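You operate a simulated robot arm through the tools that you are given. There is no shell and no other tool.

You run a simulated two-armed robot. Do the job below in one go: nothing can be reset, and whatever is moved stays where it is left.

TASK
Fetch the cream cup and set it on the end bench shelf. Put the 25 mm wooden bung from the top of the wooden bench on the grey plain disc anode there and the 32 mm wooden bung on the top of the fuel bench. Put the 8 shackle from the upper shelf of the service table on the top of the grey bench and the 10 shackle on the service table. Put the 19 mm check valve from the service table on the middle of the tool cabinet top and the 22 mm check valve on the dryer disc there. Pick up the short black hose with the largest size on its label from the service table with one hand, pass it to the other hand and put it on the end bench top. Fetch the battery pack that says "95 %" from the service table and stand it on the tool cabinet worktop. Put the shaft seal with the smallest size on its label from the shelf of the steel workbench on the top of the grey bench. Put the blue impeller box on the top of the steel workbench away on the top shelf of the stores rack. Do these in any order. Set down upright: cream cup, check valve, battery pack, blue impeller box.

Only the result counts: the job must be done as asked and must still hold three seconds after the hand-in. Knocking over, shifting, dropping, spilling or breaking anything else fails it. Lids that push on must go on centred and level and be pressed home; caps that screw on are set level and turned clockwise until they are tight.

THE ROBOT
Two 7-joint arms with two-finger parallel grippers on one trunk, on a base that drives. Base frame: it is fixed to the floor where the robot stands at the start and does not move with it; the origin is under the middle of the robot, x ahead of it, y to its left, z up. Lengths are in cm, angles in rad, forces in N, time in s.
The left shoulder is at the start at [11, 16.9, 128.6], the right one opposite. With the tool pointing down near the work surface each hand reaches from about 10 to 64 cm from the robot's upright axis, wherever it stands, measured 20 degrees to its own side. Places, roughly: battery pack [-150, -50, 100]; blue impeller box [-275, 150, 100]; check valve [-250, -25, 100]; cream cup (11x8x8 cm) [-260, -100, 50]; dryer disc (6x6x2 cm) [-220, -30, 90]; end bench shelf [-340, -70, 40]; end bench top [-340, -70, 80]; middle of the tool cabinet top (38x19 cm) [-172, -116, 90]; plain disc anode (6x6x3 cm) [-250, -110, 90]; service table [-190, -30, 90]; shackle [-200, -25, 50]; shaft seal [-175, 125, 50]; short black hose [-150, -25, 100]; tool cabinet worktop [-170, -110, 90]; top of the fuel bench [-510, -220, 80]; top of the grey bench [-410, 180, 90]; top shelf of the stores rack [-530, 90, 150]; wooden bung [-250, -100, 100]. Payload 1.57 kg a hand.
The tool frame of a hand sits at the grasp point between the pads (the TCP): z along the fingers, y along the line on which they close. The tips reach 3 cm beyond it. Largest opening 8 cm; finger width 1.7, thickness 1.2; the body of the gripper, 4 by 8.2 cm, starts 8 cm behind the TCP.
Orientation is that of the tool frame in the base frame, as [roll, pitch, yaw] about the fixed x, y, z axes, in that order (R = Rz(yaw) Ry(pitch) Rx(roll)). With the fingers straight down and closing along the base's y, the tool's x points along the base's -x, its y along +y and its z along -z.

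THE INTERFACE
- The arms move only by the tool arm_command. It takes "left_moves", "right_moves" or both (then of equal length, played together; a hand with none holds still); each is text: rows parted by semicolons, each of 6 numbers parted by spaces: the shift along the base's x, y, z in units of 400 mm (1.0 is 400 mm), then the turn, a rotation vector about the base's x, y, z in units of 60 degrees (1.0 is 60 degrees). In form: x y z wx wy wz; .... A call has 1 to 20 rows; each row is the pose to reach, as a shift and turn from the pose commanded when the call began. "left_hand" and "right_hand" are, for a hand that has rows, the finger opening in cm, from 0 to 8, set as the call begins (left out, the last holds). A call with a number of a shift or a turn outside -1 to 1 is refused whole. Each row takes 0.2 s and may step no farther than 5 cm and 0.15 rad from the row before; otherwise, or with a gripper value out of range, the whole call is refused. A pose out of reach is approached as far as the arm can. The call stops where the force on the tool passes 40 N (or 10 N more than at its start, if that is more) or the arm is blocked; 0.2 s more then pass. The fingers move at their own pace (about 7.2 cm/s each) and stop on an object; they squeeze with about 22 N. The grip force told is the motor's: it shows also when the fingers shut on nothing. Time passes only in rows, and 0.2 s behind the last, so rows that repeat a pose let the fingers close. It gives the time, the measured TCP pose, the force on the tool (base axes), the opening and the grip force at its end, in the units of the frame above (readings bear some noise), with the torque about the TCP (base axes, N m) and any sound that the robot's microphone picked up.
- Cameras (640 x 400 px; columns grow to the right, rows downward): "scene" is now at [17.16, 1.03, 148.49]; the picture's right is [0.14, -0.99, 0.00], its down [-0.70, -0.10, -0.70] and it looks along [0.70, 0.10, -0.71] (base axes); focal length 253 px, centre (320, 200). "left" rides on the left gripper at [7.2, 0.7, -12.2] in its tool frame; the picture's right is [-0.09, 1.00, 0.00], its down [-0.84, -0.08, -0.54] and it looks along [-0.54, -0.05, 0.84] (tool axes); focal length 238 px, centre (320, 200). "right" rides on the right gripper at [7.2, -0.7, -12.2] in its tool frame; the picture's right is [0.09, 1.00, 0.00], its down [-0.84, 0.08, -0.54] and it looks along [-0.54, 0.05, 0.84] (tool axes); focal length 238 px, centre (320, 200).
- get_image(camera): a new picture of that camera. No time passes.
- slide_trunk(by): slides the trunk up (or, below 0, down) by that many cm; the arms and the scene camera ride with it, the base frame stays. It gives what a move gives, with no picture.
- roll_base(legs): drives the robot by 1 to 6 legs, each [ahead, left, turn to the left] in cm, cm and rad, along the robot's own axes; the way and the turn of a leg run together, so that a leg with both is an arc; at most 150 cm and 3.142 rad a leg. The arms and the cameras ride along, it lands a little off, and it stops where it bumps. It gives what a move gives.
- aim_head(pan, tilt): turns the head with the scene camera to pan (to the left, within 1.501 rad either way) and tilt (down, from -0.506 to 1.204), counted from straight ahead of the robot. It gives what a move gives.
- pixel_to_xyz(camera, pixels): for up to 12 pixels [column, row] of the newest picture of that camera ("zoom" is the newest enlarged one), the place [x, y, z] in the base frame of the surface seen there, good to about 0.2 cm, but the place of the scene camera against the robot may be out by one fixed shift of up to 1.8 cm in any direction. No time passes.
- close_up(camera, box): a new picture of the part [left, top, right, bottom] of that camera's present view, enlarged. No time passes.
- finish_job(): hands the job in; it is judged then, once.

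Open the grippers and draw the arms clear of the work before you hand the job in, unless the task says otherwise.

The tools are called after "Call:" by a JSON object that holds its "method" and its "body". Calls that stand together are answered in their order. arm_command: Moves the arms, as the interface text tells. Its arguments: {"type":"object","properties":{"left_moves":{"type":"string"},"left_hand":{"type":"number"},"right_moves":{"type":"string"},"right_hand":{"type":"number"}},"required":[]} The other tools are called the same way: slide_trunk (by) slides the trunk up or down; roll_base (legs) drives the base; aim_head (pan, tilt) turns the head that bears the scene camera; get_image (camera) takes a picture; pixel_to_xyz (camera, pixels) gives the place of the surface under pixels of a picture; close_up (camera, box) takes an enlarged picture of a part of a camera's view; finish_job () hands the job in.

At the start:

```text
clock: 0.0
left_tcp_pos: [50.0, 22.91, 78.6]
left_orientation: [3.141, 0.002, -3.141]
left_wrist_force: [0.0, 0.0, -0.1]
left_ft_torque: [0.03, 0.02, -0.01]
left_width: 8.01
left_grasp_force: 0.1
right_tcp_pos: [49.06, -15.32, 77.75]
right_orientation: [3.141, 0.0, -3.141]
right_wrist_force: [-0.8, 0.2, -0.8]
right_ft_torque: [0.01, -0.01, 0.03]
right_width: 8.01
right_grasp_force: 0.0
trunk travel left (down, up): [-60.0, 29.0]
robot x, y, heading: [0.15, 0.1, -0.003]
head pan, tilt: [0.145, 0.789]
```

scene: 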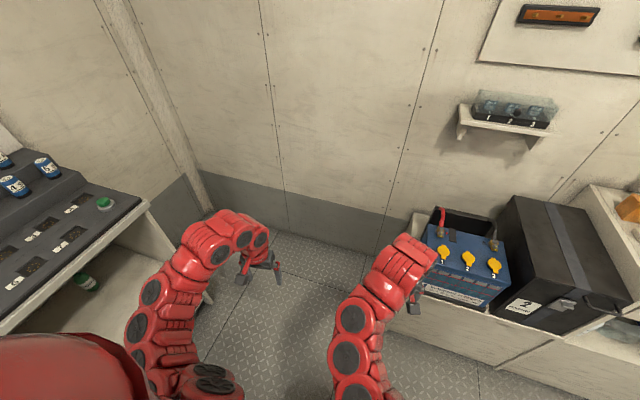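
right: 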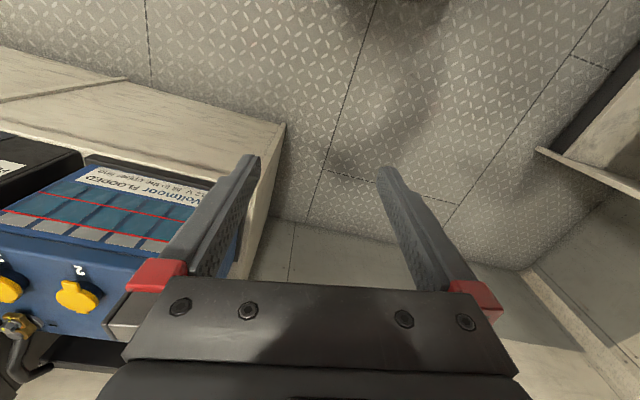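
left: 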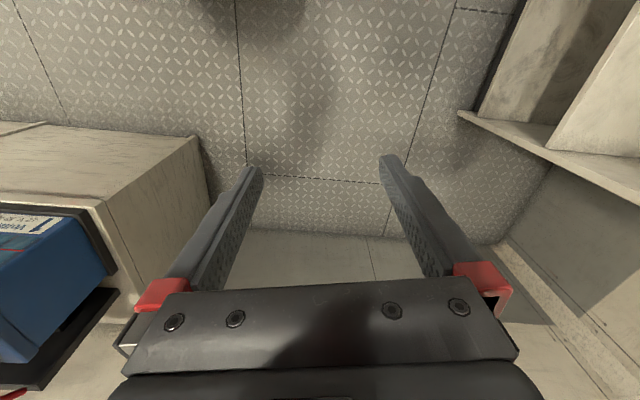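

I start by looking around; the first picture shows a wall ahead, benches to left and right, and the work lies behind the robot. I pan the head to look left.

Call:
{"method": "aim_head", "body": {"pan": 1.5, "tilt": 0.5}}

Call:
{"method": "get_image", "body": {"camera": "scene"}}

Call:
{"method": "aim_head", "body": {"pan": -1.5, "tilt": 0.5}}

Call:
{"method": "get_image", "body": {"camera": "scene"}}

```text
clock: 1.5
left_tcp_pos: [49.79, 22.94, 78.66]
left_orientation: [3.142, -0.001, -3.141]
left_wrist_force: [0.1, 0.7, 0.5]
left_ft_torque: [0.01, 0.0, 0.01]
left_width: 8.01
left_grasp_force: 0.0
right_tcp_pos: [49.11, -15.15, 77.74]
right_orientation: [-3.141, -0.001, -3.141]
right_wrist_force: [0.1, 0.9, -0.3]
right_ft_torque: [0.02, 0.0, -0.03]
right_width: 8.0
right_grasp_force: 0.1
trunk travel left (down, up): [-60.0, 29.0]
robot x, y, heading: [-0.1, 0.32, -0.002]
head pan, tilt: [1.499, 0.499]
```

```text
taken
```

scene: 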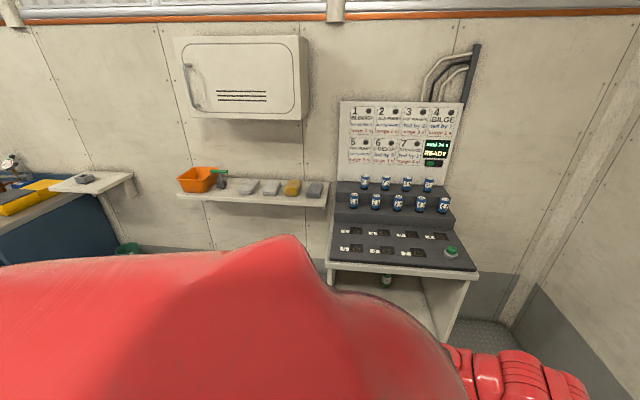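

```text
clock: 4.1
left_tcp_pos: [49.79, 22.97, 78.67]
left_orientation: [-3.141, 0.0, 3.141]
left_wrist_force: [0.3, -0.3, 0.2]
left_ft_torque: [0.02, -0.02, -0.01]
left_width: 8.0
left_grasp_force: 0.1
right_tcp_pos: [49.17, -15.2, 77.85]
right_orientation: [3.141, -0.001, -3.139]
right_wrist_force: [0.0, 0.5, 0.0]
right_ft_torque: [0.04, 0.02, -0.01]
right_width: 8.0
right_grasp_force: 0.0
trunk travel left (down, up): [-60.0, 29.0]
robot x, y, heading: [0.12, -0.1, -0.001]
head pan, tilt: [-1.499, 0.499]
```

```text
taken
```

scene: 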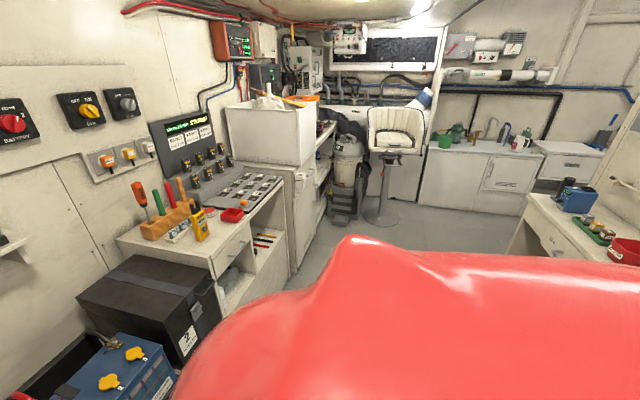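

The right view shows a workshop aisle behind on the right, with a table at far right. I measure several points for a map before turning.

Call:
{"method": "pixel_to_xyz", "body": {"camera": "scene", "pixels": [[215, 265], [285, 180], [190, 310], [505, 250], [530, 200], [600, 235], [380, 220], [350, 210], [470, 150], [570, 150], [560, 250], [300, 260]]}}

```text
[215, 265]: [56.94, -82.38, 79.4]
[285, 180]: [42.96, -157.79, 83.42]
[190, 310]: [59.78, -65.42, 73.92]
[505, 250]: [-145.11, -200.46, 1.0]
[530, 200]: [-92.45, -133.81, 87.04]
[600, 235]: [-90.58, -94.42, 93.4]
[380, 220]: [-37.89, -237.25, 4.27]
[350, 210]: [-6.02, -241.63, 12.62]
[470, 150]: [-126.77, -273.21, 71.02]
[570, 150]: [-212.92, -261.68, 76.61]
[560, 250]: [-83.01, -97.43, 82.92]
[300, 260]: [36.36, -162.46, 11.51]
```

Now I pan left to measure clearances on the left side.

Call:
{"method": "aim_head", "body": {"pan": 1.3, "tilt": 0.7}}

Call:
{"method": "get_image", "body": {"camera": "scene"}}

```text
clock: 6.6
left_tcp_pos: [49.75, 22.82, 78.62]
left_orientation: [-3.142, 0.001, 3.139]
left_wrist_force: [0.3, 0.4, 0.4]
left_ft_torque: [0.02, 0.04, 0.0]
left_width: 8.01
left_grasp_force: 0.2
right_tcp_pos: [49.14, -15.23, 77.73]
right_orientation: [3.141, 0.001, -3.141]
right_wrist_force: [0.2, 0.4, 0.3]
right_ft_torque: [-0.01, 0.0, 0.0]
right_width: 7.98
right_grasp_force: 0.1
trunk travel left (down, up): [-60.0, 29.0]
robot x, y, heading: [0.16, 0.09, 0.001]
head pan, tilt: [1.3, 0.7]
```

```text
taken
```

scene: 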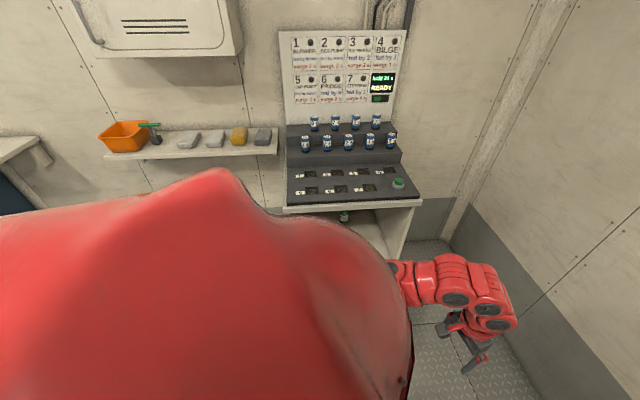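

Call:
{"method": "pixel_to_xyz", "body": {"camera": "scene", "pixels": [[290, 208], [415, 200], [350, 206], [280, 150], [110, 155], [15, 150], [440, 330], [150, 60], [240, 150], [50, 205]]}}

Call:
{"method": "aim_head", "body": {"pan": -1.5, "tilt": 0.3}}

Call:
{"method": "get_image", "body": {"camera": "scene"}}

```text
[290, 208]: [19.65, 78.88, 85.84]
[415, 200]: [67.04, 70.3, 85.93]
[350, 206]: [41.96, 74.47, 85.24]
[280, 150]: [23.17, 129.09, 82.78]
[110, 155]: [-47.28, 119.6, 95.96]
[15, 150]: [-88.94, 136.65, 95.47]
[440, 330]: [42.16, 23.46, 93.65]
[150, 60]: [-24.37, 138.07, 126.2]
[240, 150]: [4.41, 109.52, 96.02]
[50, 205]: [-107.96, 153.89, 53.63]
```

```text
clock: 9.0
left_tcp_pos: [49.78, 22.89, 78.55]
left_orientation: [-3.141, -0.001, 3.141]
left_wrist_force: [0.6, 0.6, 0.2]
left_ft_torque: [0.02, 0.02, -0.03]
left_width: 7.97
left_grasp_force: 0.1
right_tcp_pos: [49.13, -15.16, 77.72]
right_orientation: [-3.141, -0.002, 3.14]
right_wrist_force: [0.1, 0.3, -0.1]
right_ft_torque: [0.02, 0.01, 0.0]
right_width: 8.01
right_grasp_force: 0.1
trunk travel left (down, up): [-60.0, 29.0]
robot x, y, heading: [0.01, -0.45, -0.001]
head pan, tilt: [-1.499, 0.3]
```

```text
taken
```

scene: 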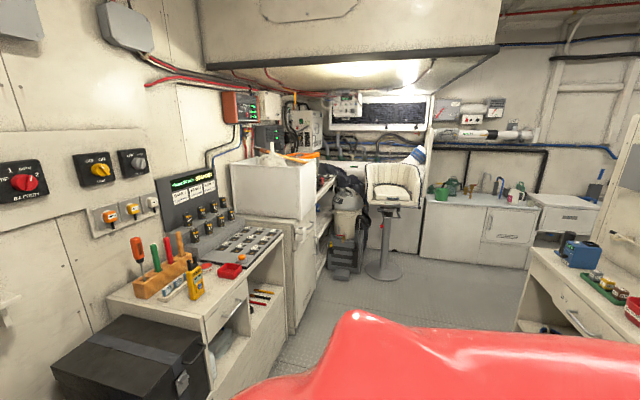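

Clearances show free radius over 75 cm around the robot, so I turn right by 90° and look.

Call:
{"method": "roll_base", "body": {"legs": [[0, 0, -1.57], [0, 0, -1.2]]}}

Call:
{"method": "aim_head", "body": {"pan": -0.3, "tilt": 0.35}}

Call:
{"method": "get_image", "body": {"camera": "scene"}}

```text
clock: 16.4
left_tcp_pos: [-40.14, -37.36, 78.57]
left_orientation: [-3.141, 0.001, 0.317]
left_wrist_force: [0.7, 0.0, 0.1]
left_ft_torque: [0.01, -0.02, 0.01]
left_width: 7.99
left_grasp_force: 0.0
right_tcp_pos: [-51.27, -0.86, 77.75]
right_orientation: [-3.141, -0.001, 0.319]
right_wrist_force: [0.1, 0.2, -0.3]
right_ft_torque: [0.02, -0.01, -0.02]
right_width: 8.01
right_grasp_force: 0.1
trunk travel left (down, up): [-60.0, 29.0]
robot x, y, heading: [-0.02, 0.11, -2.819]
head pan, tilt: [-1.499, 0.3]
```

```text
clock: 17.8
left_tcp_pos: [-40.03, -37.37, 78.55]
left_orientation: [-3.141, 0.0, 0.32]
left_wrist_force: [-0.4, 0.4, 0.2]
left_ft_torque: [0.02, 0.02, -0.02]
left_width: 7.98
left_grasp_force: 0.0
right_tcp_pos: [-51.34, -1.02, 77.68]
right_orientation: [-3.141, 0.0, 0.32]
right_wrist_force: [-0.5, -0.3, 0.2]
right_ft_torque: [0.03, -0.03, -0.01]
right_width: 8.04
right_grasp_force: 0.2
trunk travel left (down, up): [-60.0, 29.0]
robot x, y, heading: [-0.2, 0.2, -2.821]
head pan, tilt: [-0.3, 0.351]
```

```text
taken
```

scene: 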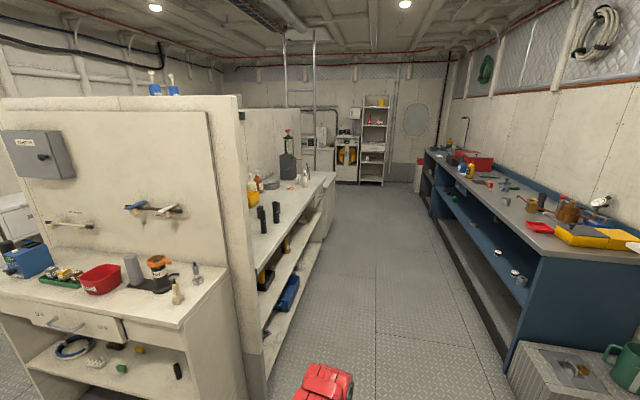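

I see the left island (partition wall with service table on its right side), an aisle, and the blue steel workbench on the right. I measure points for layout.

Call:
{"method": "pixel_to_xyz", "body": {"camera": "scene", "pixels": [[272, 260], [330, 178], [250, 350], [300, 280], [330, 185], [275, 212], [262, 222], [543, 258], [480, 208], [372, 150], [345, 150], [440, 190]]}}

Call:
{"method": "close_up", "body": {"camera": "scene", "box": [230, 60, 390, 160]}}

Call:
{"method": "close_up", "body": {"camera": "scene", "box": [230, 150, 350, 350]}}

Call:
{"method": "close_up", "body": {"camera": "scene", "box": [410, 130, 640, 330]}}

```text
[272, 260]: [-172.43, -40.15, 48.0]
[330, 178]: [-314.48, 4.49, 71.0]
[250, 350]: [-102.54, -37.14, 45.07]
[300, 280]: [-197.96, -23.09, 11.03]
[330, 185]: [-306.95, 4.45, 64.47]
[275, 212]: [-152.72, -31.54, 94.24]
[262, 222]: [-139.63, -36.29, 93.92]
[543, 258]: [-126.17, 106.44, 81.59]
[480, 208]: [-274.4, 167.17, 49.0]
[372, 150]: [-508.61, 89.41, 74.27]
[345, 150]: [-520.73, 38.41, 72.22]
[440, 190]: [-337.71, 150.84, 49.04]
```

```text
4.00 times, centred on (310, 110) of scene
```

zoom: 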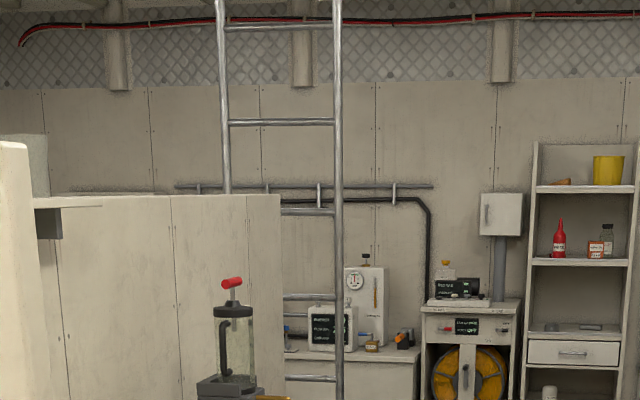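

```text
2.00 times, centred on (290, 250) of scene
```

zoom: 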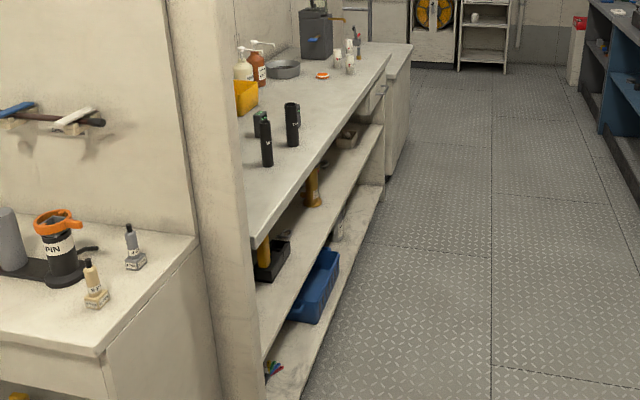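

```text
2.00 times, centred on (525, 230) of scene
```

zoom: 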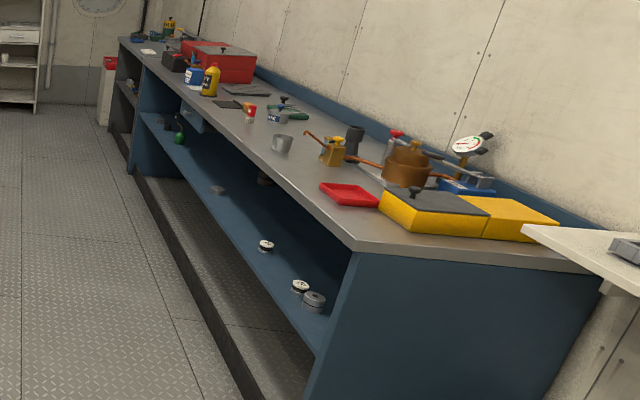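

Layout is clear: an aisle between service table (front edge near y≈0) and steel workbench (front y≈106). I check the bin at lower right (570,350) and the front table edges before driving into the aisle.

Call:
{"method": "get_image", "body": {"camera": "scene"}}

Call:
{"method": "pixel_to_xyz", "body": {"camera": "scene", "pixels": [[520, 350], [575, 370], [620, 360], [254, 272], [300, 214], [334, 175], [268, 378], [326, 206], [245, 90], [320, 160], [225, 260], [180, 325]]}}

```text
taken
```

scene: 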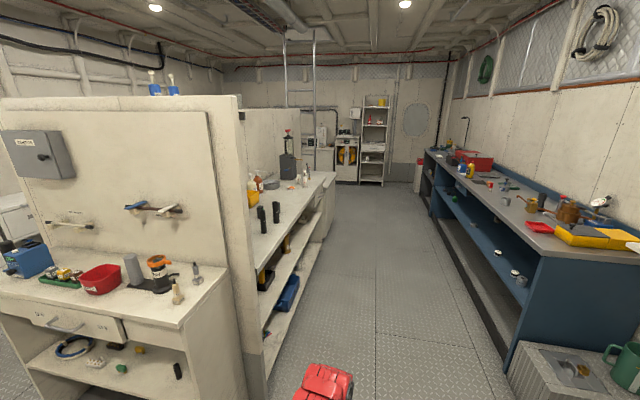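

```text
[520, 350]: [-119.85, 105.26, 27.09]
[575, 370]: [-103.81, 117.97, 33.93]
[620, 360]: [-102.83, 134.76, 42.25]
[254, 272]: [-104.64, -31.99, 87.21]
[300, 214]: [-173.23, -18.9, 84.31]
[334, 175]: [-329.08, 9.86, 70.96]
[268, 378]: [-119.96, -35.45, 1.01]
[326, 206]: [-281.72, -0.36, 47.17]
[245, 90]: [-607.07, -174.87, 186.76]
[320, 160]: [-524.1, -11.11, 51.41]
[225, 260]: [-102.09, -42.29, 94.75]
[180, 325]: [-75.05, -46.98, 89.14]
```

The room is skewed about 0.19 rad: the service-table edge runs from (-104,-32) to (-329,10). I raise the trunk and draw the hands in and up before driving.

Call:
{"method": "slide_trunk", "body": {"by": 15}}

Call:
{"method": "arm_command", "body": {"left_moves": "0.06 0.02 0.08 0 0 0; 0.12 0.04 0.16 0 0 0; 0.18 0.06 0.24 0 0 0; 0.24 0.08 0.32 0 0 0; 0.3 0.1 0.4 0 0 0; 0.36 0.12 0.48 0 0 0", "right_moves": "0.06 0.02 0.08 0 0 0; 0.12 0.04 0.16 0 0 0; 0.18 0.06 0.24 0 0 0; 0.24 0.08 0.32 0 0 0; 0.3 0.1 0.4 0 0 0; 0.36 0.12 0.48 0 0 0"}}

```text
clock: 19.5
left_tcp_pos: [-40.03, -37.37, 93.6]
left_orientation: [-3.141, -0.002, 0.318]
left_wrist_force: [0.2, -0.5, 0.4]
left_ft_torque: [0.01, 0.01, 0.0]
left_width: 7.99
left_grasp_force: 0.1
right_tcp_pos: [-51.33, -0.92, 92.79]
right_orientation: [-3.141, 0.001, 0.319]
right_wrist_force: [-0.1, -0.4, -0.7]
right_ft_torque: [0.01, 0.01, 0.02]
right_width: 8.01
right_grasp_force: 0.1
trunk travel left (down, up): [-75.0, 14.0]
robot x, y, heading: [-0.44, 0.17, -2.818]
head pan, tilt: [-0.3, 0.351]
```

```text
clock: 20.9
left_tcp_pos: [-28.77, -31.42, 114.84]
left_orientation: [-3.007, 0.09, 0.385]
left_wrist_force: [1.0, 0.7, -0.2]
left_ft_torque: [-0.05, -0.01, -0.01]
left_width: 8.03
left_grasp_force: 0.0
left hand out of reach, approached as far as the arm can: row 1, 2, 3, 4, 5, 6
right_tcp_pos: [-44.26, 4.89, 109.54]
right_orientation: [-3.008, 0.051, 0.388]
right_wrist_force: [-0.3, 0.0, 0.1]
right_ft_torque: [-0.04, 0.0, 0.02]
right_width: 7.99
right_grasp_force: 0.0
right hand out of reach, approached as far as the arm can: row 1, 2, 3, 4, 5, 6
trunk travel left (down, up): [-75.0, 14.0]
robot x, y, heading: [0.01, 0.0, -2.821]
head pan, tilt: [-0.3, 0.351]
```

Hands went up to z≈110–115 with slight tilt, enough for driving. I drive into the aisle, then turn to face the service table from ~75 cm away.

Call:
{"method": "roll_base", "body": {"legs": [[0, 0, -0.51], [111, -25, 0], [0, 0, 1.57]]}}

Call:
{"method": "aim_head", "body": {"pan": -0.2, "tilt": 0.75}}

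Call:
{"method": "get_image", "body": {"camera": "scene"}}

```text
clock: 31.9
left_tcp_pos: [-92.09, 5.14, 114.81]
left_orientation: [-3.004, 0.089, 1.381]
left_wrist_force: [-0.8, -0.7, -0.1]
left_ft_torque: [0.0, 0.01, 0.01]
left_width: 7.99
left_grasp_force: 0.0
right_tcp_pos: [-131.06, 12.34, 109.56]
right_orientation: [-3.006, 0.05, 1.382]
right_wrist_force: [0.7, -0.6, -0.5]
right_ft_torque: [-0.02, -0.01, 0.02]
right_width: 8.01
right_grasp_force: 0.0
trunk travel left (down, up): [-75.0, 14.0]
robot x, y, heading: [-102.72, 46.66, -1.824]
head pan, tilt: [-0.3, 0.351]
```

```text
clock: 32.7
left_tcp_pos: [-92.2, 5.37, 114.85]
left_orientation: [-3.005, 0.089, 1.381]
left_wrist_force: [1.1, 0.7, -0.2]
left_ft_torque: [0.04, 0.01, -0.02]
left_width: 7.99
left_grasp_force: 0.0
right_tcp_pos: [-131.08, 12.35, 109.51]
right_orientation: [-3.007, 0.05, 1.382]
right_wrist_force: [0.4, 0.9, 0.2]
right_ft_torque: [-0.01, -0.02, 0.01]
right_width: 8.02
right_grasp_force: 0.0
trunk travel left (down, up): [-75.0, 14.0]
robot x, y, heading: [-102.92, 46.61, -1.828]
head pan, tilt: [-0.201, 0.75]
```

```text
taken
```

scene: 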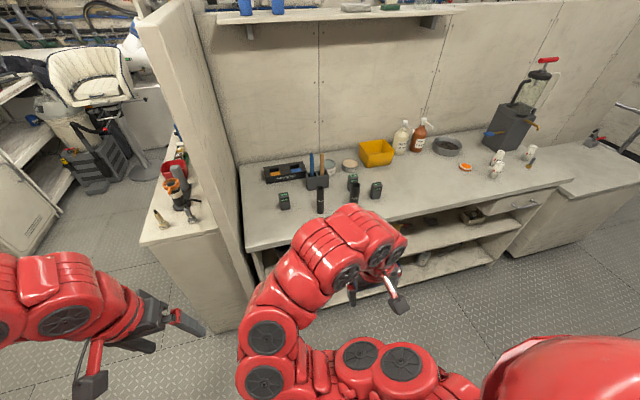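

The service table is in view: packs/hoses near (285–375,190), check valves near (497,160). I measure positions and zoom in.

Call:
{"method": "pixel_to_xyz", "body": {"camera": "scene", "pixels": [[247, 250], [430, 215], [570, 180], [284, 200], [320, 200], [353, 188], [376, 190], [465, 166], [495, 160], [530, 155], [240, 175], [440, 146]]}}

Call:
{"method": "close_up", "body": {"camera": "scene", "box": [240, 130, 400, 230]}}

Call:
{"method": "close_up", "body": {"camera": "scene", "box": [400, 50, 640, 200]}}

Call:
{"method": "close_up", "body": {"camera": "scene", "box": [380, 180, 560, 300]}}

```text
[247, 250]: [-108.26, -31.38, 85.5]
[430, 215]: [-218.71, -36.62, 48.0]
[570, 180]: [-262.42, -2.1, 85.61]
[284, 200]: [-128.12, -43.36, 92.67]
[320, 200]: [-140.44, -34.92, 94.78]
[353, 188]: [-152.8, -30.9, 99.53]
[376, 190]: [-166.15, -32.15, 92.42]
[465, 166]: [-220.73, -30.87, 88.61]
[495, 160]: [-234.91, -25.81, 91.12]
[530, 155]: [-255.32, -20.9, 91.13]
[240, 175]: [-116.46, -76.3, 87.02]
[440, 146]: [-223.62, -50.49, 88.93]
```

```text
4.00 times, centred on (320, 180) of scene
```

zoom: 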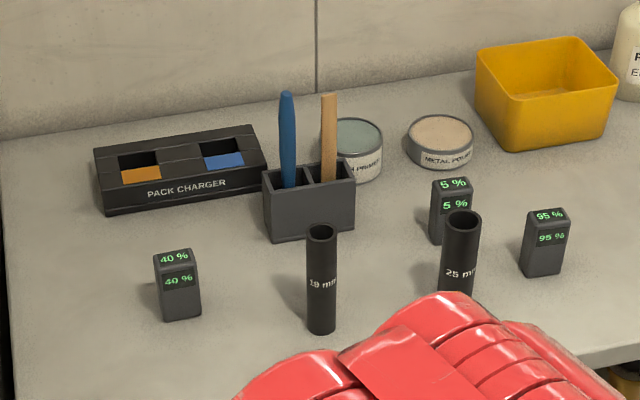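

```text
2.67 times, centred on (520, 125) of scene
```

zoom: 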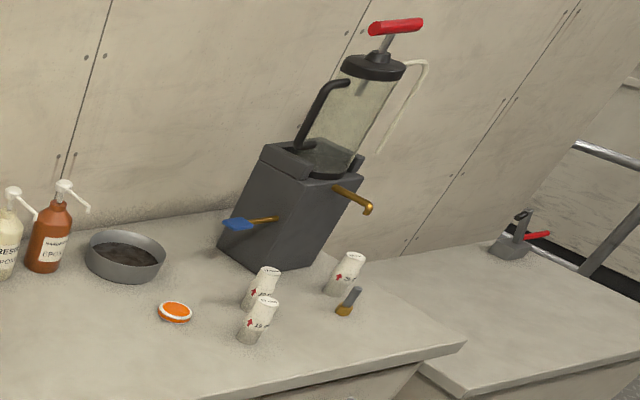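

```text
3.33 times, centred on (470, 240) of scene
```

zoom: 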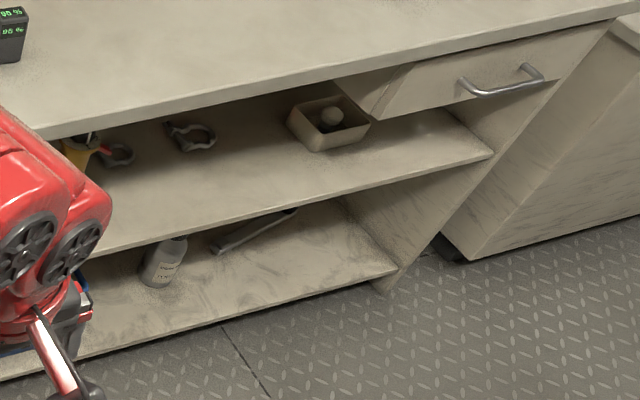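

The 95 % pack, the hoses (19, 25 mm visible), valves and the orange/white dryer disc are located. I raise the trunk fully and bring the hands back to their straight-down ready pose to check how commands behave.

Call:
{"method": "slide_trunk", "body": {"by": 14}}

Call:
{"method": "arm_command", "body": {"left_moves": "-0.016 -0.061 -0.08 0 0 0; -0.032 -0.122 -0.16 0 0 0; -0.048 -0.183 -0.24 0 0 0; -0.064 -0.245 -0.32 0 0 0; -0.08 -0.306 -0.4 0 0 0; -0.0965 -0.3675 -0.48 0 0 0", "right_moves": "-0.016 -0.061 -0.08 0 0 0; -0.032 -0.122 -0.16 0 0 0; -0.048 -0.183 -0.24 0 0 0; -0.064 -0.245 -0.32 0 0 0; -0.08 -0.306 -0.4 0 0 0; -0.0965 -0.3675 -0.48 0 0 0"}}

```text
clock: 34.4
left_tcp_pos: [-92.11, 5.31, 128.81]
left_orientation: [-3.004, 0.087, 1.381]
left_wrist_force: [0.4, 0.0, 0.0]
left_ft_torque: [0.0, -0.02, 0.01]
left_width: 8.0
left_grasp_force: 0.0
right_tcp_pos: [-131.06, 12.24, 123.46]
right_orientation: [-3.006, 0.051, 1.382]
right_wrist_force: [-0.3, 0.6, -0.6]
right_ft_torque: [-0.02, 0.0, 0.03]
right_width: 8.01
right_grasp_force: 0.0
trunk travel left (down, up): [-89.0, 0.0]
robot x, y, heading: [-102.63, 46.71, -1.826]
head pan, tilt: [-0.201, 0.75]
```

```text
clock: 35.8
left_tcp_pos: [-96.1, -9.39, 109.83]
left_orientation: [-3.005, 0.09, 1.381]
left_wrist_force: [-0.2, -0.8, -0.2]
left_ft_torque: [0.01, 0.06, 0.0]
left_width: 7.99
left_grasp_force: 0.0
right_tcp_pos: [-135.05, -2.47, 104.0]
right_orientation: [-3.008, 0.049, 1.384]
right_wrist_force: [0.1, -0.2, 0.2]
right_ft_torque: [0.08, -0.02, 0.02]
right_width: 7.99
right_grasp_force: 0.1
trunk travel left (down, up): [-89.0, 0.0]
robot x, y, heading: [-103.18, 46.65, -1.827]
head pan, tilt: [-0.201, 0.75]
```

The commanded pose clamps to what was reached, so the hands kept a tilt. I correct the tilt to straight-down and pull them back a bit.

Call:
{"method": "arm_command", "body": {"left_moves": "0.016 0.06 -0.042 0.02 -0.048 0; 0.031 0.12 -0.083 0.04 -0.096 0; 0.047 0.179 -0.125 0.0598 -0.1443 0", "right_moves": "0.022 0.086 0 0.0074 -0.045 0; 0.045 0.171 0 0.015 -0.09 0; 0.067 0.2565 0 0.0222 -0.1341 0"}}

```text
clock: 36.6
left_tcp_pos: [-94.11, -2.1, 105.02]
left_orientation: [3.141, 0.0, 1.375]
left_wrist_force: [-0.5, 0.8, 0.9]
left_ft_torque: [-0.04, -0.02, 0.01]
left_width: 8.0
left_grasp_force: 0.1
right_tcp_pos: [-132.27, 7.82, 104.27]
right_orientation: [-3.14, 0.004, 1.377]
right_wrist_force: [-0.1, 0.6, -0.1]
right_ft_torque: [-0.05, 0.02, -0.02]
right_width: 8.0
right_grasp_force: 0.2
trunk travel left (down, up): [-89.0, 0.0]
robot x, y, heading: [-102.97, 47.07, -1.825]
head pan, tilt: [-0.201, 0.75]
```

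Hands are straight down at z≈104. I turn to square with the table, shift right along it by 109 cm and approach by 30 cm.

Call:
{"method": "roll_base", "body": {"legs": [[0, 0, 0.068], [0, -109, 0], [30, 0, 0]]}}

Call:
{"method": "aim_head", "body": {"pan": 0, "tilt": 0.9}}

Call:
{"method": "get_image", "body": {"camera": "scene"}}

Call:
{"method": "get_image", "body": {"camera": "right"}}

Call:
{"method": "get_image", "body": {"camera": "left"}}

```text
clock: 44.5
left_tcp_pos: [-204.71, -12.48, 104.97]
left_orientation: [-3.141, 0.001, 1.481]
left_wrist_force: [-0.1, 0.1, 0.2]
left_ft_torque: [-0.01, -0.01, -0.02]
left_width: 7.99
left_grasp_force: 0.1
right_tcp_pos: [-243.56, -6.55, 104.37]
right_orientation: [-3.14, 0.005, 1.486]
right_wrist_force: [-0.5, -0.4, 0.3]
right_ft_torque: [0.0, 0.0, -0.04]
right_width: 7.99
right_grasp_force: 0.1
trunk travel left (down, up): [-89.0, 0.0]
robot x, y, heading: [-218.53, 35.11, -1.723]
head pan, tilt: [-0.201, 0.75]
```

```text
clock: 45.2
left_tcp_pos: [-204.58, -12.45, 104.92]
left_orientation: [3.141, -0.003, 1.483]
left_wrist_force: [1.1, 0.0, -0.2]
left_ft_torque: [0.02, 0.0, 0.0]
left_width: 7.99
left_grasp_force: 0.0
right_tcp_pos: [-243.56, -6.77, 104.12]
right_orientation: [-3.141, 0.002, 1.485]
right_wrist_force: [-0.4, -0.7, 0.5]
right_ft_torque: [0.04, 0.04, -0.02]
right_width: 8.0
right_grasp_force: 0.0
trunk travel left (down, up): [-89.0, 0.0]
robot x, y, heading: [-218.63, 35.23, -1.725]
head pan, tilt: [0.0, 0.901]
```

```text
taken
```

scene: 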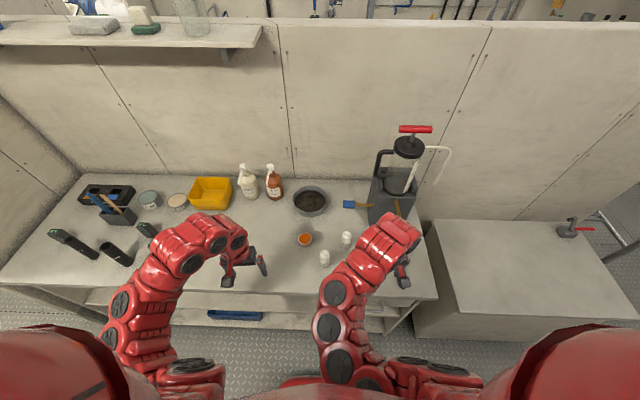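

```text
taken
```

right: 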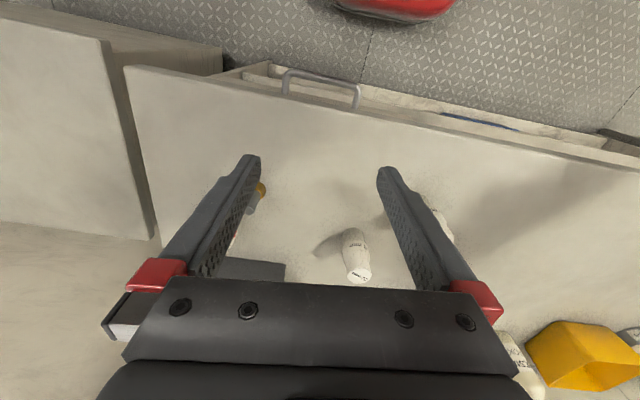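

```text
taken
```

left: 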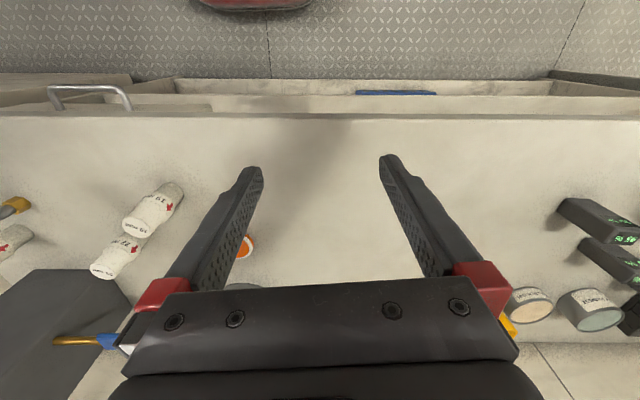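

I see two valves near (355,255) in the right camera and two at (150,210),(115,258) in the left. I measure and zoom in to read their labels.

Call:
{"method": "pixel_to_xyz", "body": {"camera": "left", "pixels": [[138, 225], [103, 270], [247, 246], [168, 195], [20, 235], [70, 290], [320, 200], [600, 205]]}}

Call:
{"method": "pixel_to_xyz", "body": {"camera": "right", "pixels": [[360, 276], [355, 240], [445, 225], [261, 190], [250, 268], [330, 180]]}}

Call:
{"method": "close_up", "body": {"camera": "left", "box": [0, 160, 260, 320]}}

Call:
{"method": "close_up", "body": {"camera": "right", "box": [230, 160, 470, 310]}}

Call:
{"method": "close_up", "body": {"camera": "scene", "box": [290, 140, 450, 280]}}

```text
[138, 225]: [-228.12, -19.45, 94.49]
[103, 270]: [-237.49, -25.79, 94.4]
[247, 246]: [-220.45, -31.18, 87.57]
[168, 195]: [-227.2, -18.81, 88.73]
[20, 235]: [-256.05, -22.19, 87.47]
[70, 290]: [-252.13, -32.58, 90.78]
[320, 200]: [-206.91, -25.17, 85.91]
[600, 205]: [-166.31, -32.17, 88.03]
```

```text
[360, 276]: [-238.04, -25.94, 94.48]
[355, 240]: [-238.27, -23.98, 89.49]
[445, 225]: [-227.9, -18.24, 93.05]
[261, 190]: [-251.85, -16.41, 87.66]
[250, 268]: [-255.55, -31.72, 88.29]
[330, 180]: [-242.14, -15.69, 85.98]
```

```text
2.46 times, centred on (130, 240) of left
```

zoom: 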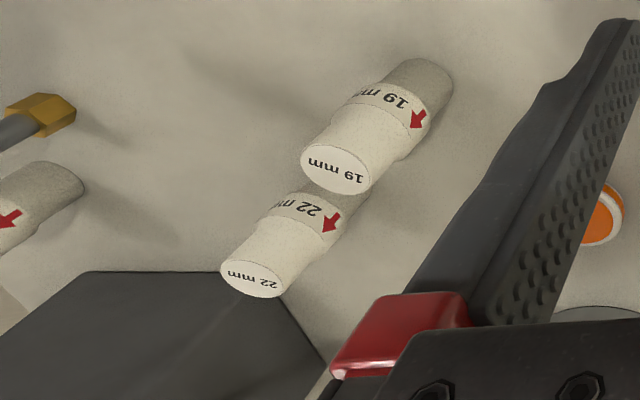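

```text
2.67 times, centred on (350, 235) of right
```

zoom: 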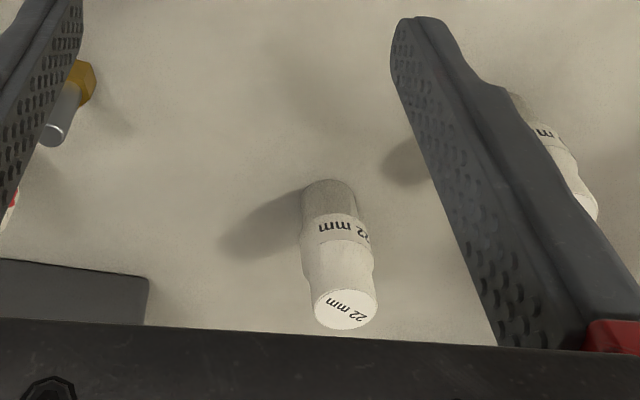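

```text
2.86 times, centred on (370, 210) of scene
```

zoom: 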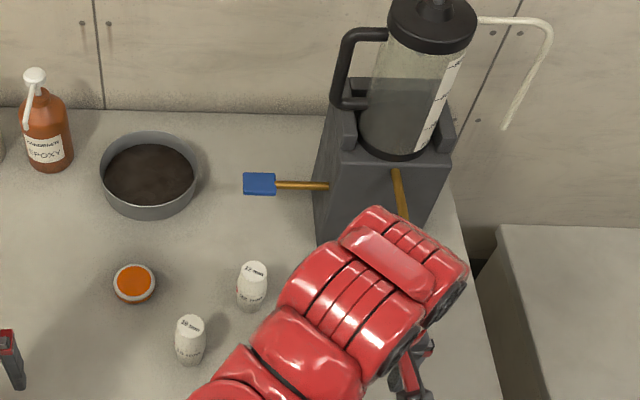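

Labels read: front valve top at (-228.1,-19.4,94.5) is 19 mm, the other at (-237.8,-25.9,94.5) is 22 mm; dryer disc at (-220.5,-31.2). I move 11 cm closer and square up.

Call:
{"method": "roll_base", "body": {"legs": [[0, 0, -0.033], [11, 0, 0]]}}

Call:
{"method": "get_image", "body": {"camera": "scene"}}

Call:
{"method": "get_image", "body": {"camera": "right"}}

Call:
{"method": "get_image", "body": {"camera": "left"}}

```text
clock: 46.8
left_tcp_pos: [-208.16, -23.85, 104.93]
left_orientation: [3.141, 0.0, 1.449]
left_wrist_force: [-0.4, -0.1, -0.1]
left_ft_torque: [0.03, 0.03, -0.01]
left_width: 8.0
left_grasp_force: 0.1
right_tcp_pos: [-246.97, -16.79, 104.22]
right_orientation: [-3.14, 0.001, 1.454]
right_wrist_force: [-1.1, -0.6, 0.5]
right_ft_torque: [-0.02, 0.0, -0.01]
right_width: 8.03
right_grasp_force: 0.1
trunk travel left (down, up): [-89.0, 0.0]
robot x, y, heading: [-220.61, 23.86, -1.755]
head pan, tilt: [0.0, 0.901]
```

```text
taken
```

scene: 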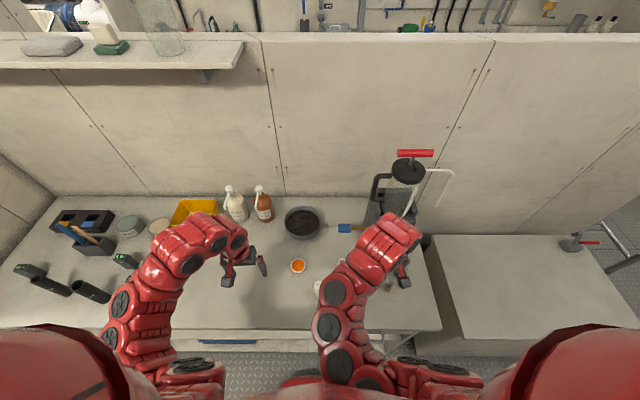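

```text
taken
```

right: 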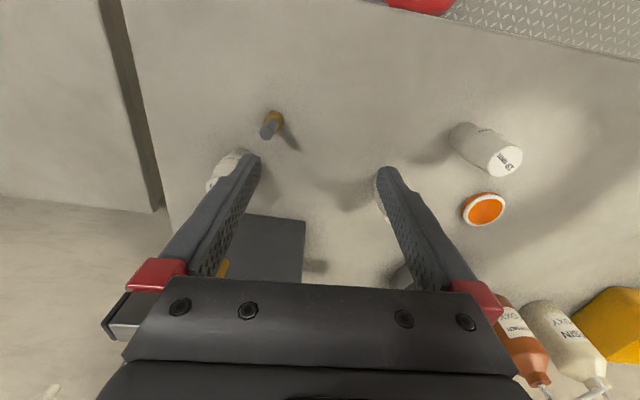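

```text
taken
```

left: 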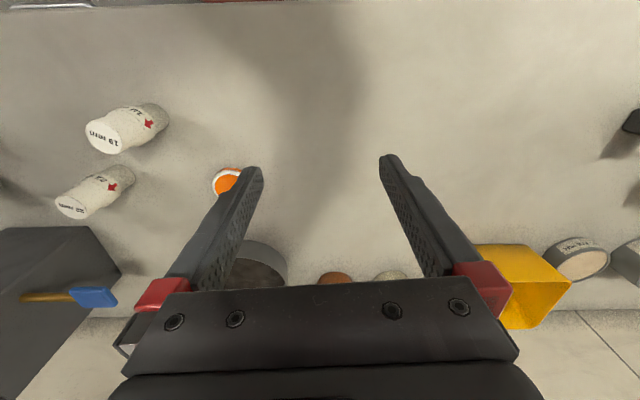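

I measure the disc outline in the right view at (483,210), the pump box, and the valve tops.

Call:
{"method": "pixel_to_xyz", "body": {"camera": "right", "pixels": [[464, 213], [503, 206], [486, 194], [482, 224], [483, 210], [505, 163], [303, 222], [302, 275], [250, 220], [275, 250], [487, 163], [520, 160]]}}

Call:
{"method": "pixel_to_xyz", "body": {"camera": "left", "pixels": [[103, 137], [87, 133], [118, 140], [70, 207], [57, 202], [84, 212], [95, 232], [115, 270], [20, 240], [60, 298], [300, 100], [375, 270]]}}

Call:
{"method": "close_up", "body": {"camera": "right", "box": [430, 110, 550, 240]}}

```text
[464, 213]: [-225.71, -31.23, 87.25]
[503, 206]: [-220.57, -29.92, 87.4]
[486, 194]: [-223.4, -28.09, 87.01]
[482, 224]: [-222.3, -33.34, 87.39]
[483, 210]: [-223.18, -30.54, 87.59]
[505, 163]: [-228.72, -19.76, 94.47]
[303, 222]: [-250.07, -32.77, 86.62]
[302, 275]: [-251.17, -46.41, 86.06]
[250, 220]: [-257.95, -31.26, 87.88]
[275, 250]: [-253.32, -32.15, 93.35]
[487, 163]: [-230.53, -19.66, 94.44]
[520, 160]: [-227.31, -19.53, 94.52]
```

```text
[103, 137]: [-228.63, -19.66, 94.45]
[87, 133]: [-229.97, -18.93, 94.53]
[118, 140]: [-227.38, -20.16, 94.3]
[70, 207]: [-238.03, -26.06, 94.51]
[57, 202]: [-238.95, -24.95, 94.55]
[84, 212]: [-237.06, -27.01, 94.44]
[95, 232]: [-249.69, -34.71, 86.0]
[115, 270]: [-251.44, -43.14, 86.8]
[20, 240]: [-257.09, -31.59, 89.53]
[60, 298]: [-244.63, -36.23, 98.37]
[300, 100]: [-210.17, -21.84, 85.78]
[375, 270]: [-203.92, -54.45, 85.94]
```

```text
3.08 times, centred on (490, 175) of right
```

zoom: 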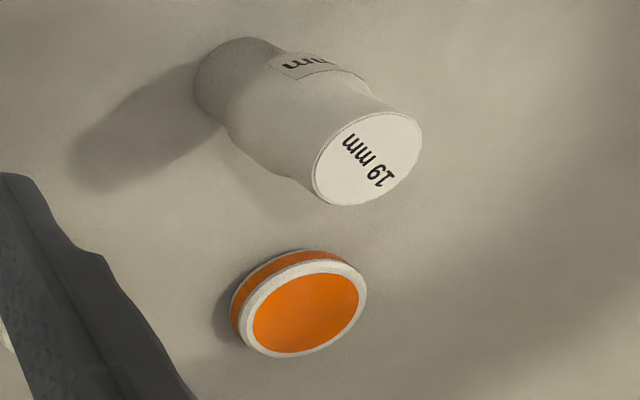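

The disc centre is (-223.15,-30.7,87.4); 22 mm valve axis at (-238.0,-26.0). I move the right hand above the 22 mm valve with 6 cm opening.

Call:
{"method": "arm_command", "body": {"right_moves": "0.075 -0.077 0 0 0 0; 0.15 -0.153 0 0 0 0; 0.224 -0.23 0 0 0 0; 0.224 -0.23 -0.1 0 0 0", "right_hand": 6}}

Call:
{"method": "get_image", "body": {"camera": "right"}}

```text
clock: 47.8
left_tcp_pos: [-208.24, -23.85, 105.04]
left_orientation: [3.141, 0.0, 1.449]
left_wrist_force: [0.1, 0.2, -0.1]
left_ft_torque: [-0.03, 0.0, 0.01]
left_width: 8.0
left_grasp_force: 0.1
right_tcp_pos: [-237.56, -26.04, 100.18]
right_orientation: [-3.14, 0.0, 1.453]
right_wrist_force: [0.9, 0.0, 1.0]
right_ft_torque: [-0.05, 0.01, -0.01]
right_width: 6.02
right_grasp_force: 0.1
trunk travel left (down, up): [-89.0, 0.0]
robot x, y, heading: [-220.64, 24.15, -1.753]
head pan, tilt: [0.0, 0.901]
```

```text
taken
```

right: 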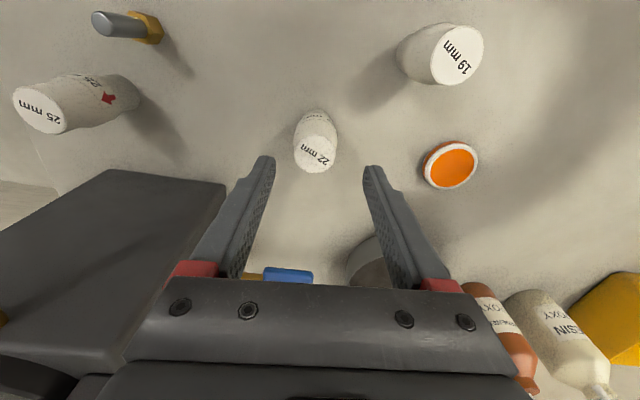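

The 22 mm valve top is at (315,157), nearly centred. I measure it again for exact alignment.

Call:
{"method": "pixel_to_xyz", "body": {"camera": "right", "pixels": [[315, 158], [302, 152], [330, 160], [450, 165], [428, 168], [472, 158], [450, 146], [450, 183], [462, 50], [315, 168]]}}

Call:
{"method": "close_up", "body": {"camera": "right", "box": [260, 90, 500, 240]}}

```text
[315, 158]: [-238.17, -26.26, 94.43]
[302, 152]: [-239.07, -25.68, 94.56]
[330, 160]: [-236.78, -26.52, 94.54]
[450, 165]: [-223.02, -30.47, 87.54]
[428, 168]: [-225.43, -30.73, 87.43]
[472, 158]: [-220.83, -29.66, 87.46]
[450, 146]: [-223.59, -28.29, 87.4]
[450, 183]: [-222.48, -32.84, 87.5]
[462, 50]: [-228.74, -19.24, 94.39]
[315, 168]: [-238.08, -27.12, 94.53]
```

```text
2.67 times, centred on (380, 165) of right
```

zoom: 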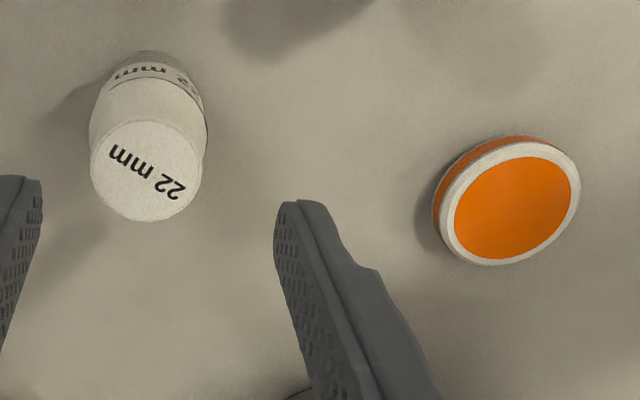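

Valve axis is at (-238.2,-25.9); I shift 0.45 cm and descend to z≈91.

Call:
{"method": "arm_command", "body": {"right_moves": "-0.011 0.002 -0.06 0 0 0; -0.011 0.002 -0.12 0 0 0; -0.011 0.002 -0.18 0 0 0; -0.011 0.002 -0.23 0 0 0"}}

Call:
{"method": "get_image", "body": {"camera": "right"}}

```text
clock: 48.8
left_tcp_pos: [-208.31, -23.92, 104.95]
left_orientation: [3.141, -0.003, 1.448]
left_wrist_force: [0.0, 0.3, 0.3]
left_ft_torque: [-0.02, 0.01, -0.03]
left_width: 7.99
left_grasp_force: 0.0
right_tcp_pos: [-238.18, -26.11, 90.94]
right_orientation: [-3.139, 0.0, 1.453]
right_wrist_force: [-0.9, 0.3, 0.3]
right_ft_torque: [-0.01, 0.0, -0.01]
right_width: 6.02
right_grasp_force: 0.1
trunk travel left (down, up): [-89.0, 0.0]
robot x, y, heading: [-220.35, 23.99, -1.751]
head pan, tilt: [0.0, 0.901]
```

```text
taken
```

right: 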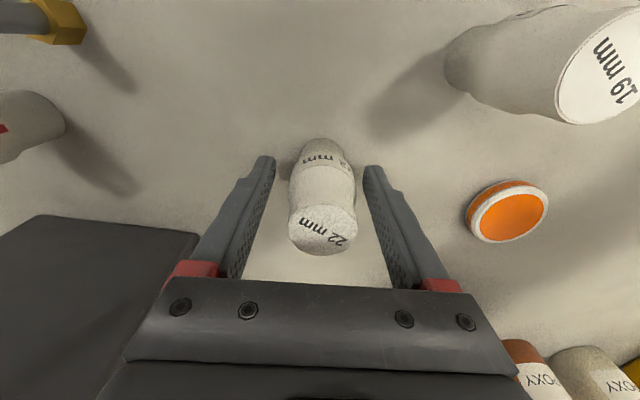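

Valve sits centred between the fingers. I close the right hand.

Call:
{"method": "arm_command", "body": {"right_moves": "0 0 0 0 0 0; 0 0 0 0 0 0; 0 0 0 0 0 0; 0 0 0 0 0 0", "right_hand": 0.5}}

```text
clock: 49.8
left_tcp_pos: [-208.26, -23.93, 104.97]
left_orientation: [3.141, 0.0, 1.45]
left_wrist_force: [0.3, 0.1, -0.3]
left_ft_torque: [0.03, -0.02, 0.02]
left_width: 8.01
left_grasp_force: 0.0
right_tcp_pos: [-238.1, -26.02, 90.88]
right_orientation: [-3.14, 0.001, 1.453]
right_wrist_force: [-0.5, -0.4, -0.6]
right_ft_torque: [-0.02, 0.02, 0.02]
right_width: 3.93
right_grasp_force: 21.9
trunk travel left (down, up): [-89.0, 0.0]
robot x, y, heading: [-220.7, 23.93, -1.753]
head pan, tilt: [0.0, 0.901]
```

Gripped at 3.93 cm. I lift 4 cm and carry it above the disc.

Call:
{"method": "arm_command", "body": {"right_moves": "0 0 0.05 0 0 0; 0 0 0.1 0 0 0; 0.094 -0.029 0.1 0 0 0; 0.188 -0.0575 0.1 0 0 0; 0.282 -0.086 0.1 0 0 0; 0.376 -0.115 0.1 0 0 0"}}

Call:
{"method": "get_image", "body": {"camera": "right"}}

Call:
{"method": "get_image", "body": {"camera": "left"}}

```text
clock: 51.2
left_tcp_pos: [-208.06, -24.08, 104.89]
left_orientation: [3.141, -0.002, 1.448]
left_wrist_force: [0.2, 0.2, 0.0]
left_ft_torque: [0.02, 0.0, -0.02]
left_width: 8.0
left_grasp_force: 0.1
right_tcp_pos: [-223.09, -30.38, 95.04]
right_orientation: [-3.139, 0.0, 1.453]
right_wrist_force: [0.8, -0.6, -1.0]
right_ft_torque: [-0.02, 0.01, -0.04]
right_width: 3.89
right_grasp_force: 22.1
trunk travel left (down, up): [-89.0, 0.0]
robot x, y, heading: [-220.66, 24.38, -1.751]
head pan, tilt: [0.0, 0.901]
```

```text
taken
```

right: 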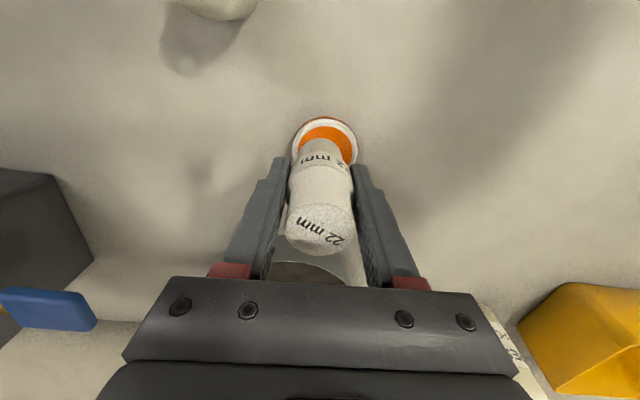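

```text
taken
```

left: 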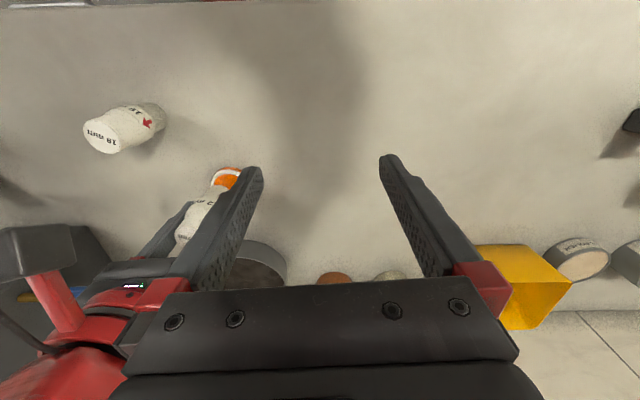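

The valve is above the disc; I zoom to compare the disc rim with the valve axis.

Call:
{"method": "close_up", "body": {"camera": "right", "box": [260, 100, 400, 200]}}

Call:
{"method": "pixel_to_xyz", "body": {"camera": "right", "pixels": [[295, 148], [355, 148], [324, 121], [324, 133], [324, 240], [305, 240], [345, 240]]}}

```text
4.00 times, centred on (330, 150) of right
```

zoom: 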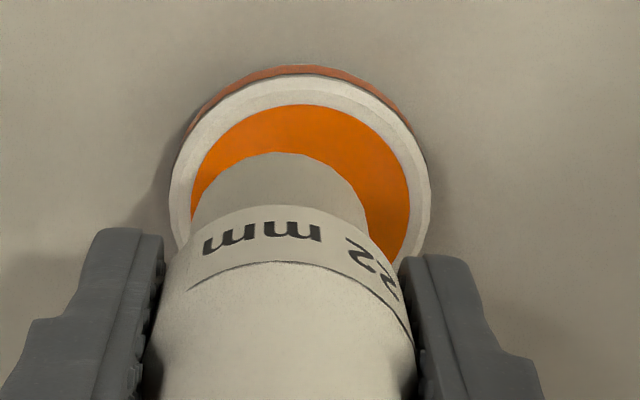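

```text
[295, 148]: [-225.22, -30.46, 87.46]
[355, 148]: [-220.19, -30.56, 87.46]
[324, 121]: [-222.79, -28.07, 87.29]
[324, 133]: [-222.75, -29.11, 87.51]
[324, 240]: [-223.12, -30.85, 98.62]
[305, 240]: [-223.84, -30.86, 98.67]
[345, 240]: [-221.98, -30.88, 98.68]
```

Disc centre is +0.38 cm in x and −0.2 in y from the valve axis. I shift accordingly and lower 2.45 cm.

Call:
{"method": "arm_command", "body": {"right_moves": "0.0095 -0.005 0 0 0 0; 0.0095 -0.005 -0.03 0 0 0; 0.0095 -0.005 -0.05 0 0 0; 0.0095 -0.005 -0.0612 0 0 0; 0.0095 -0.005 -0.0612 0 0 0"}}

Call:
{"method": "get_image", "body": {"camera": "right"}}

Call:
{"method": "get_image", "body": {"camera": "scene"}}

```text
clock: 52.4
left_tcp_pos: [-208.17, -23.97, 104.9]
left_orientation: [3.142, -0.002, 1.449]
left_wrist_force: [-0.1, 0.2, -0.1]
left_ft_torque: [0.0, 0.03, 0.01]
left_width: 8.0
left_grasp_force: 0.1
right_tcp_pos: [-222.9, -30.71, 92.67]
right_orientation: [-3.139, 0.002, 1.455]
right_wrist_force: [0.0, 0.8, 0.3]
right_ft_torque: [0.0, 0.02, -0.02]
right_width: 3.92
right_grasp_force: 22.1
trunk travel left (down, up): [-89.0, 0.0]
robot x, y, heading: [-220.66, 24.35, -1.756]
head pan, tilt: [0.0, 0.901]
```

```text
taken
```

right: 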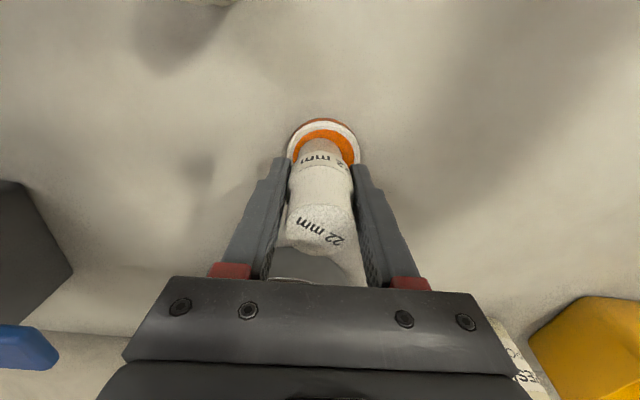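

```text
taken
```

scene: 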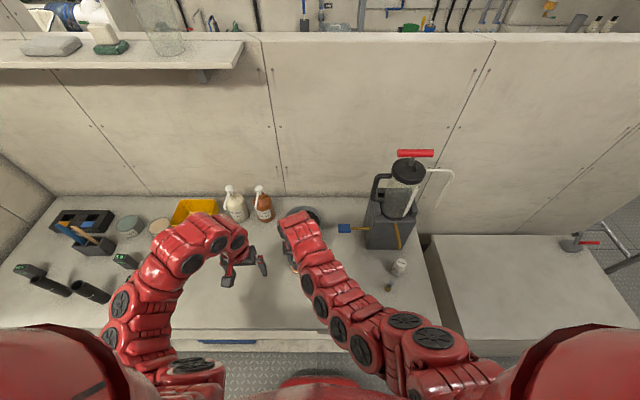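

I zoom to verify centring before release.

Call:
{"method": "close_up", "body": {"camera": "right", "box": [270, 100, 380, 180]}}

```text
5.00 times, centred on (325, 140) of right
```

zoom: 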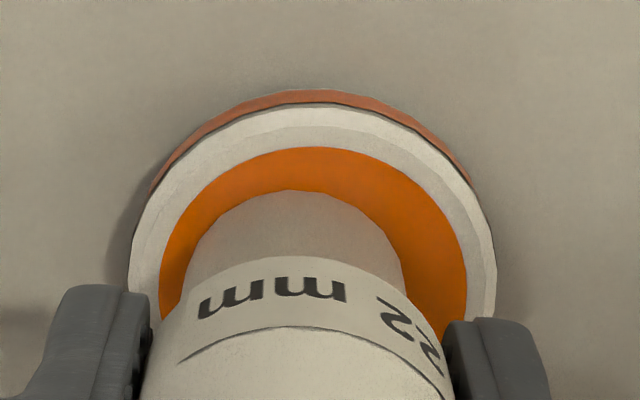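

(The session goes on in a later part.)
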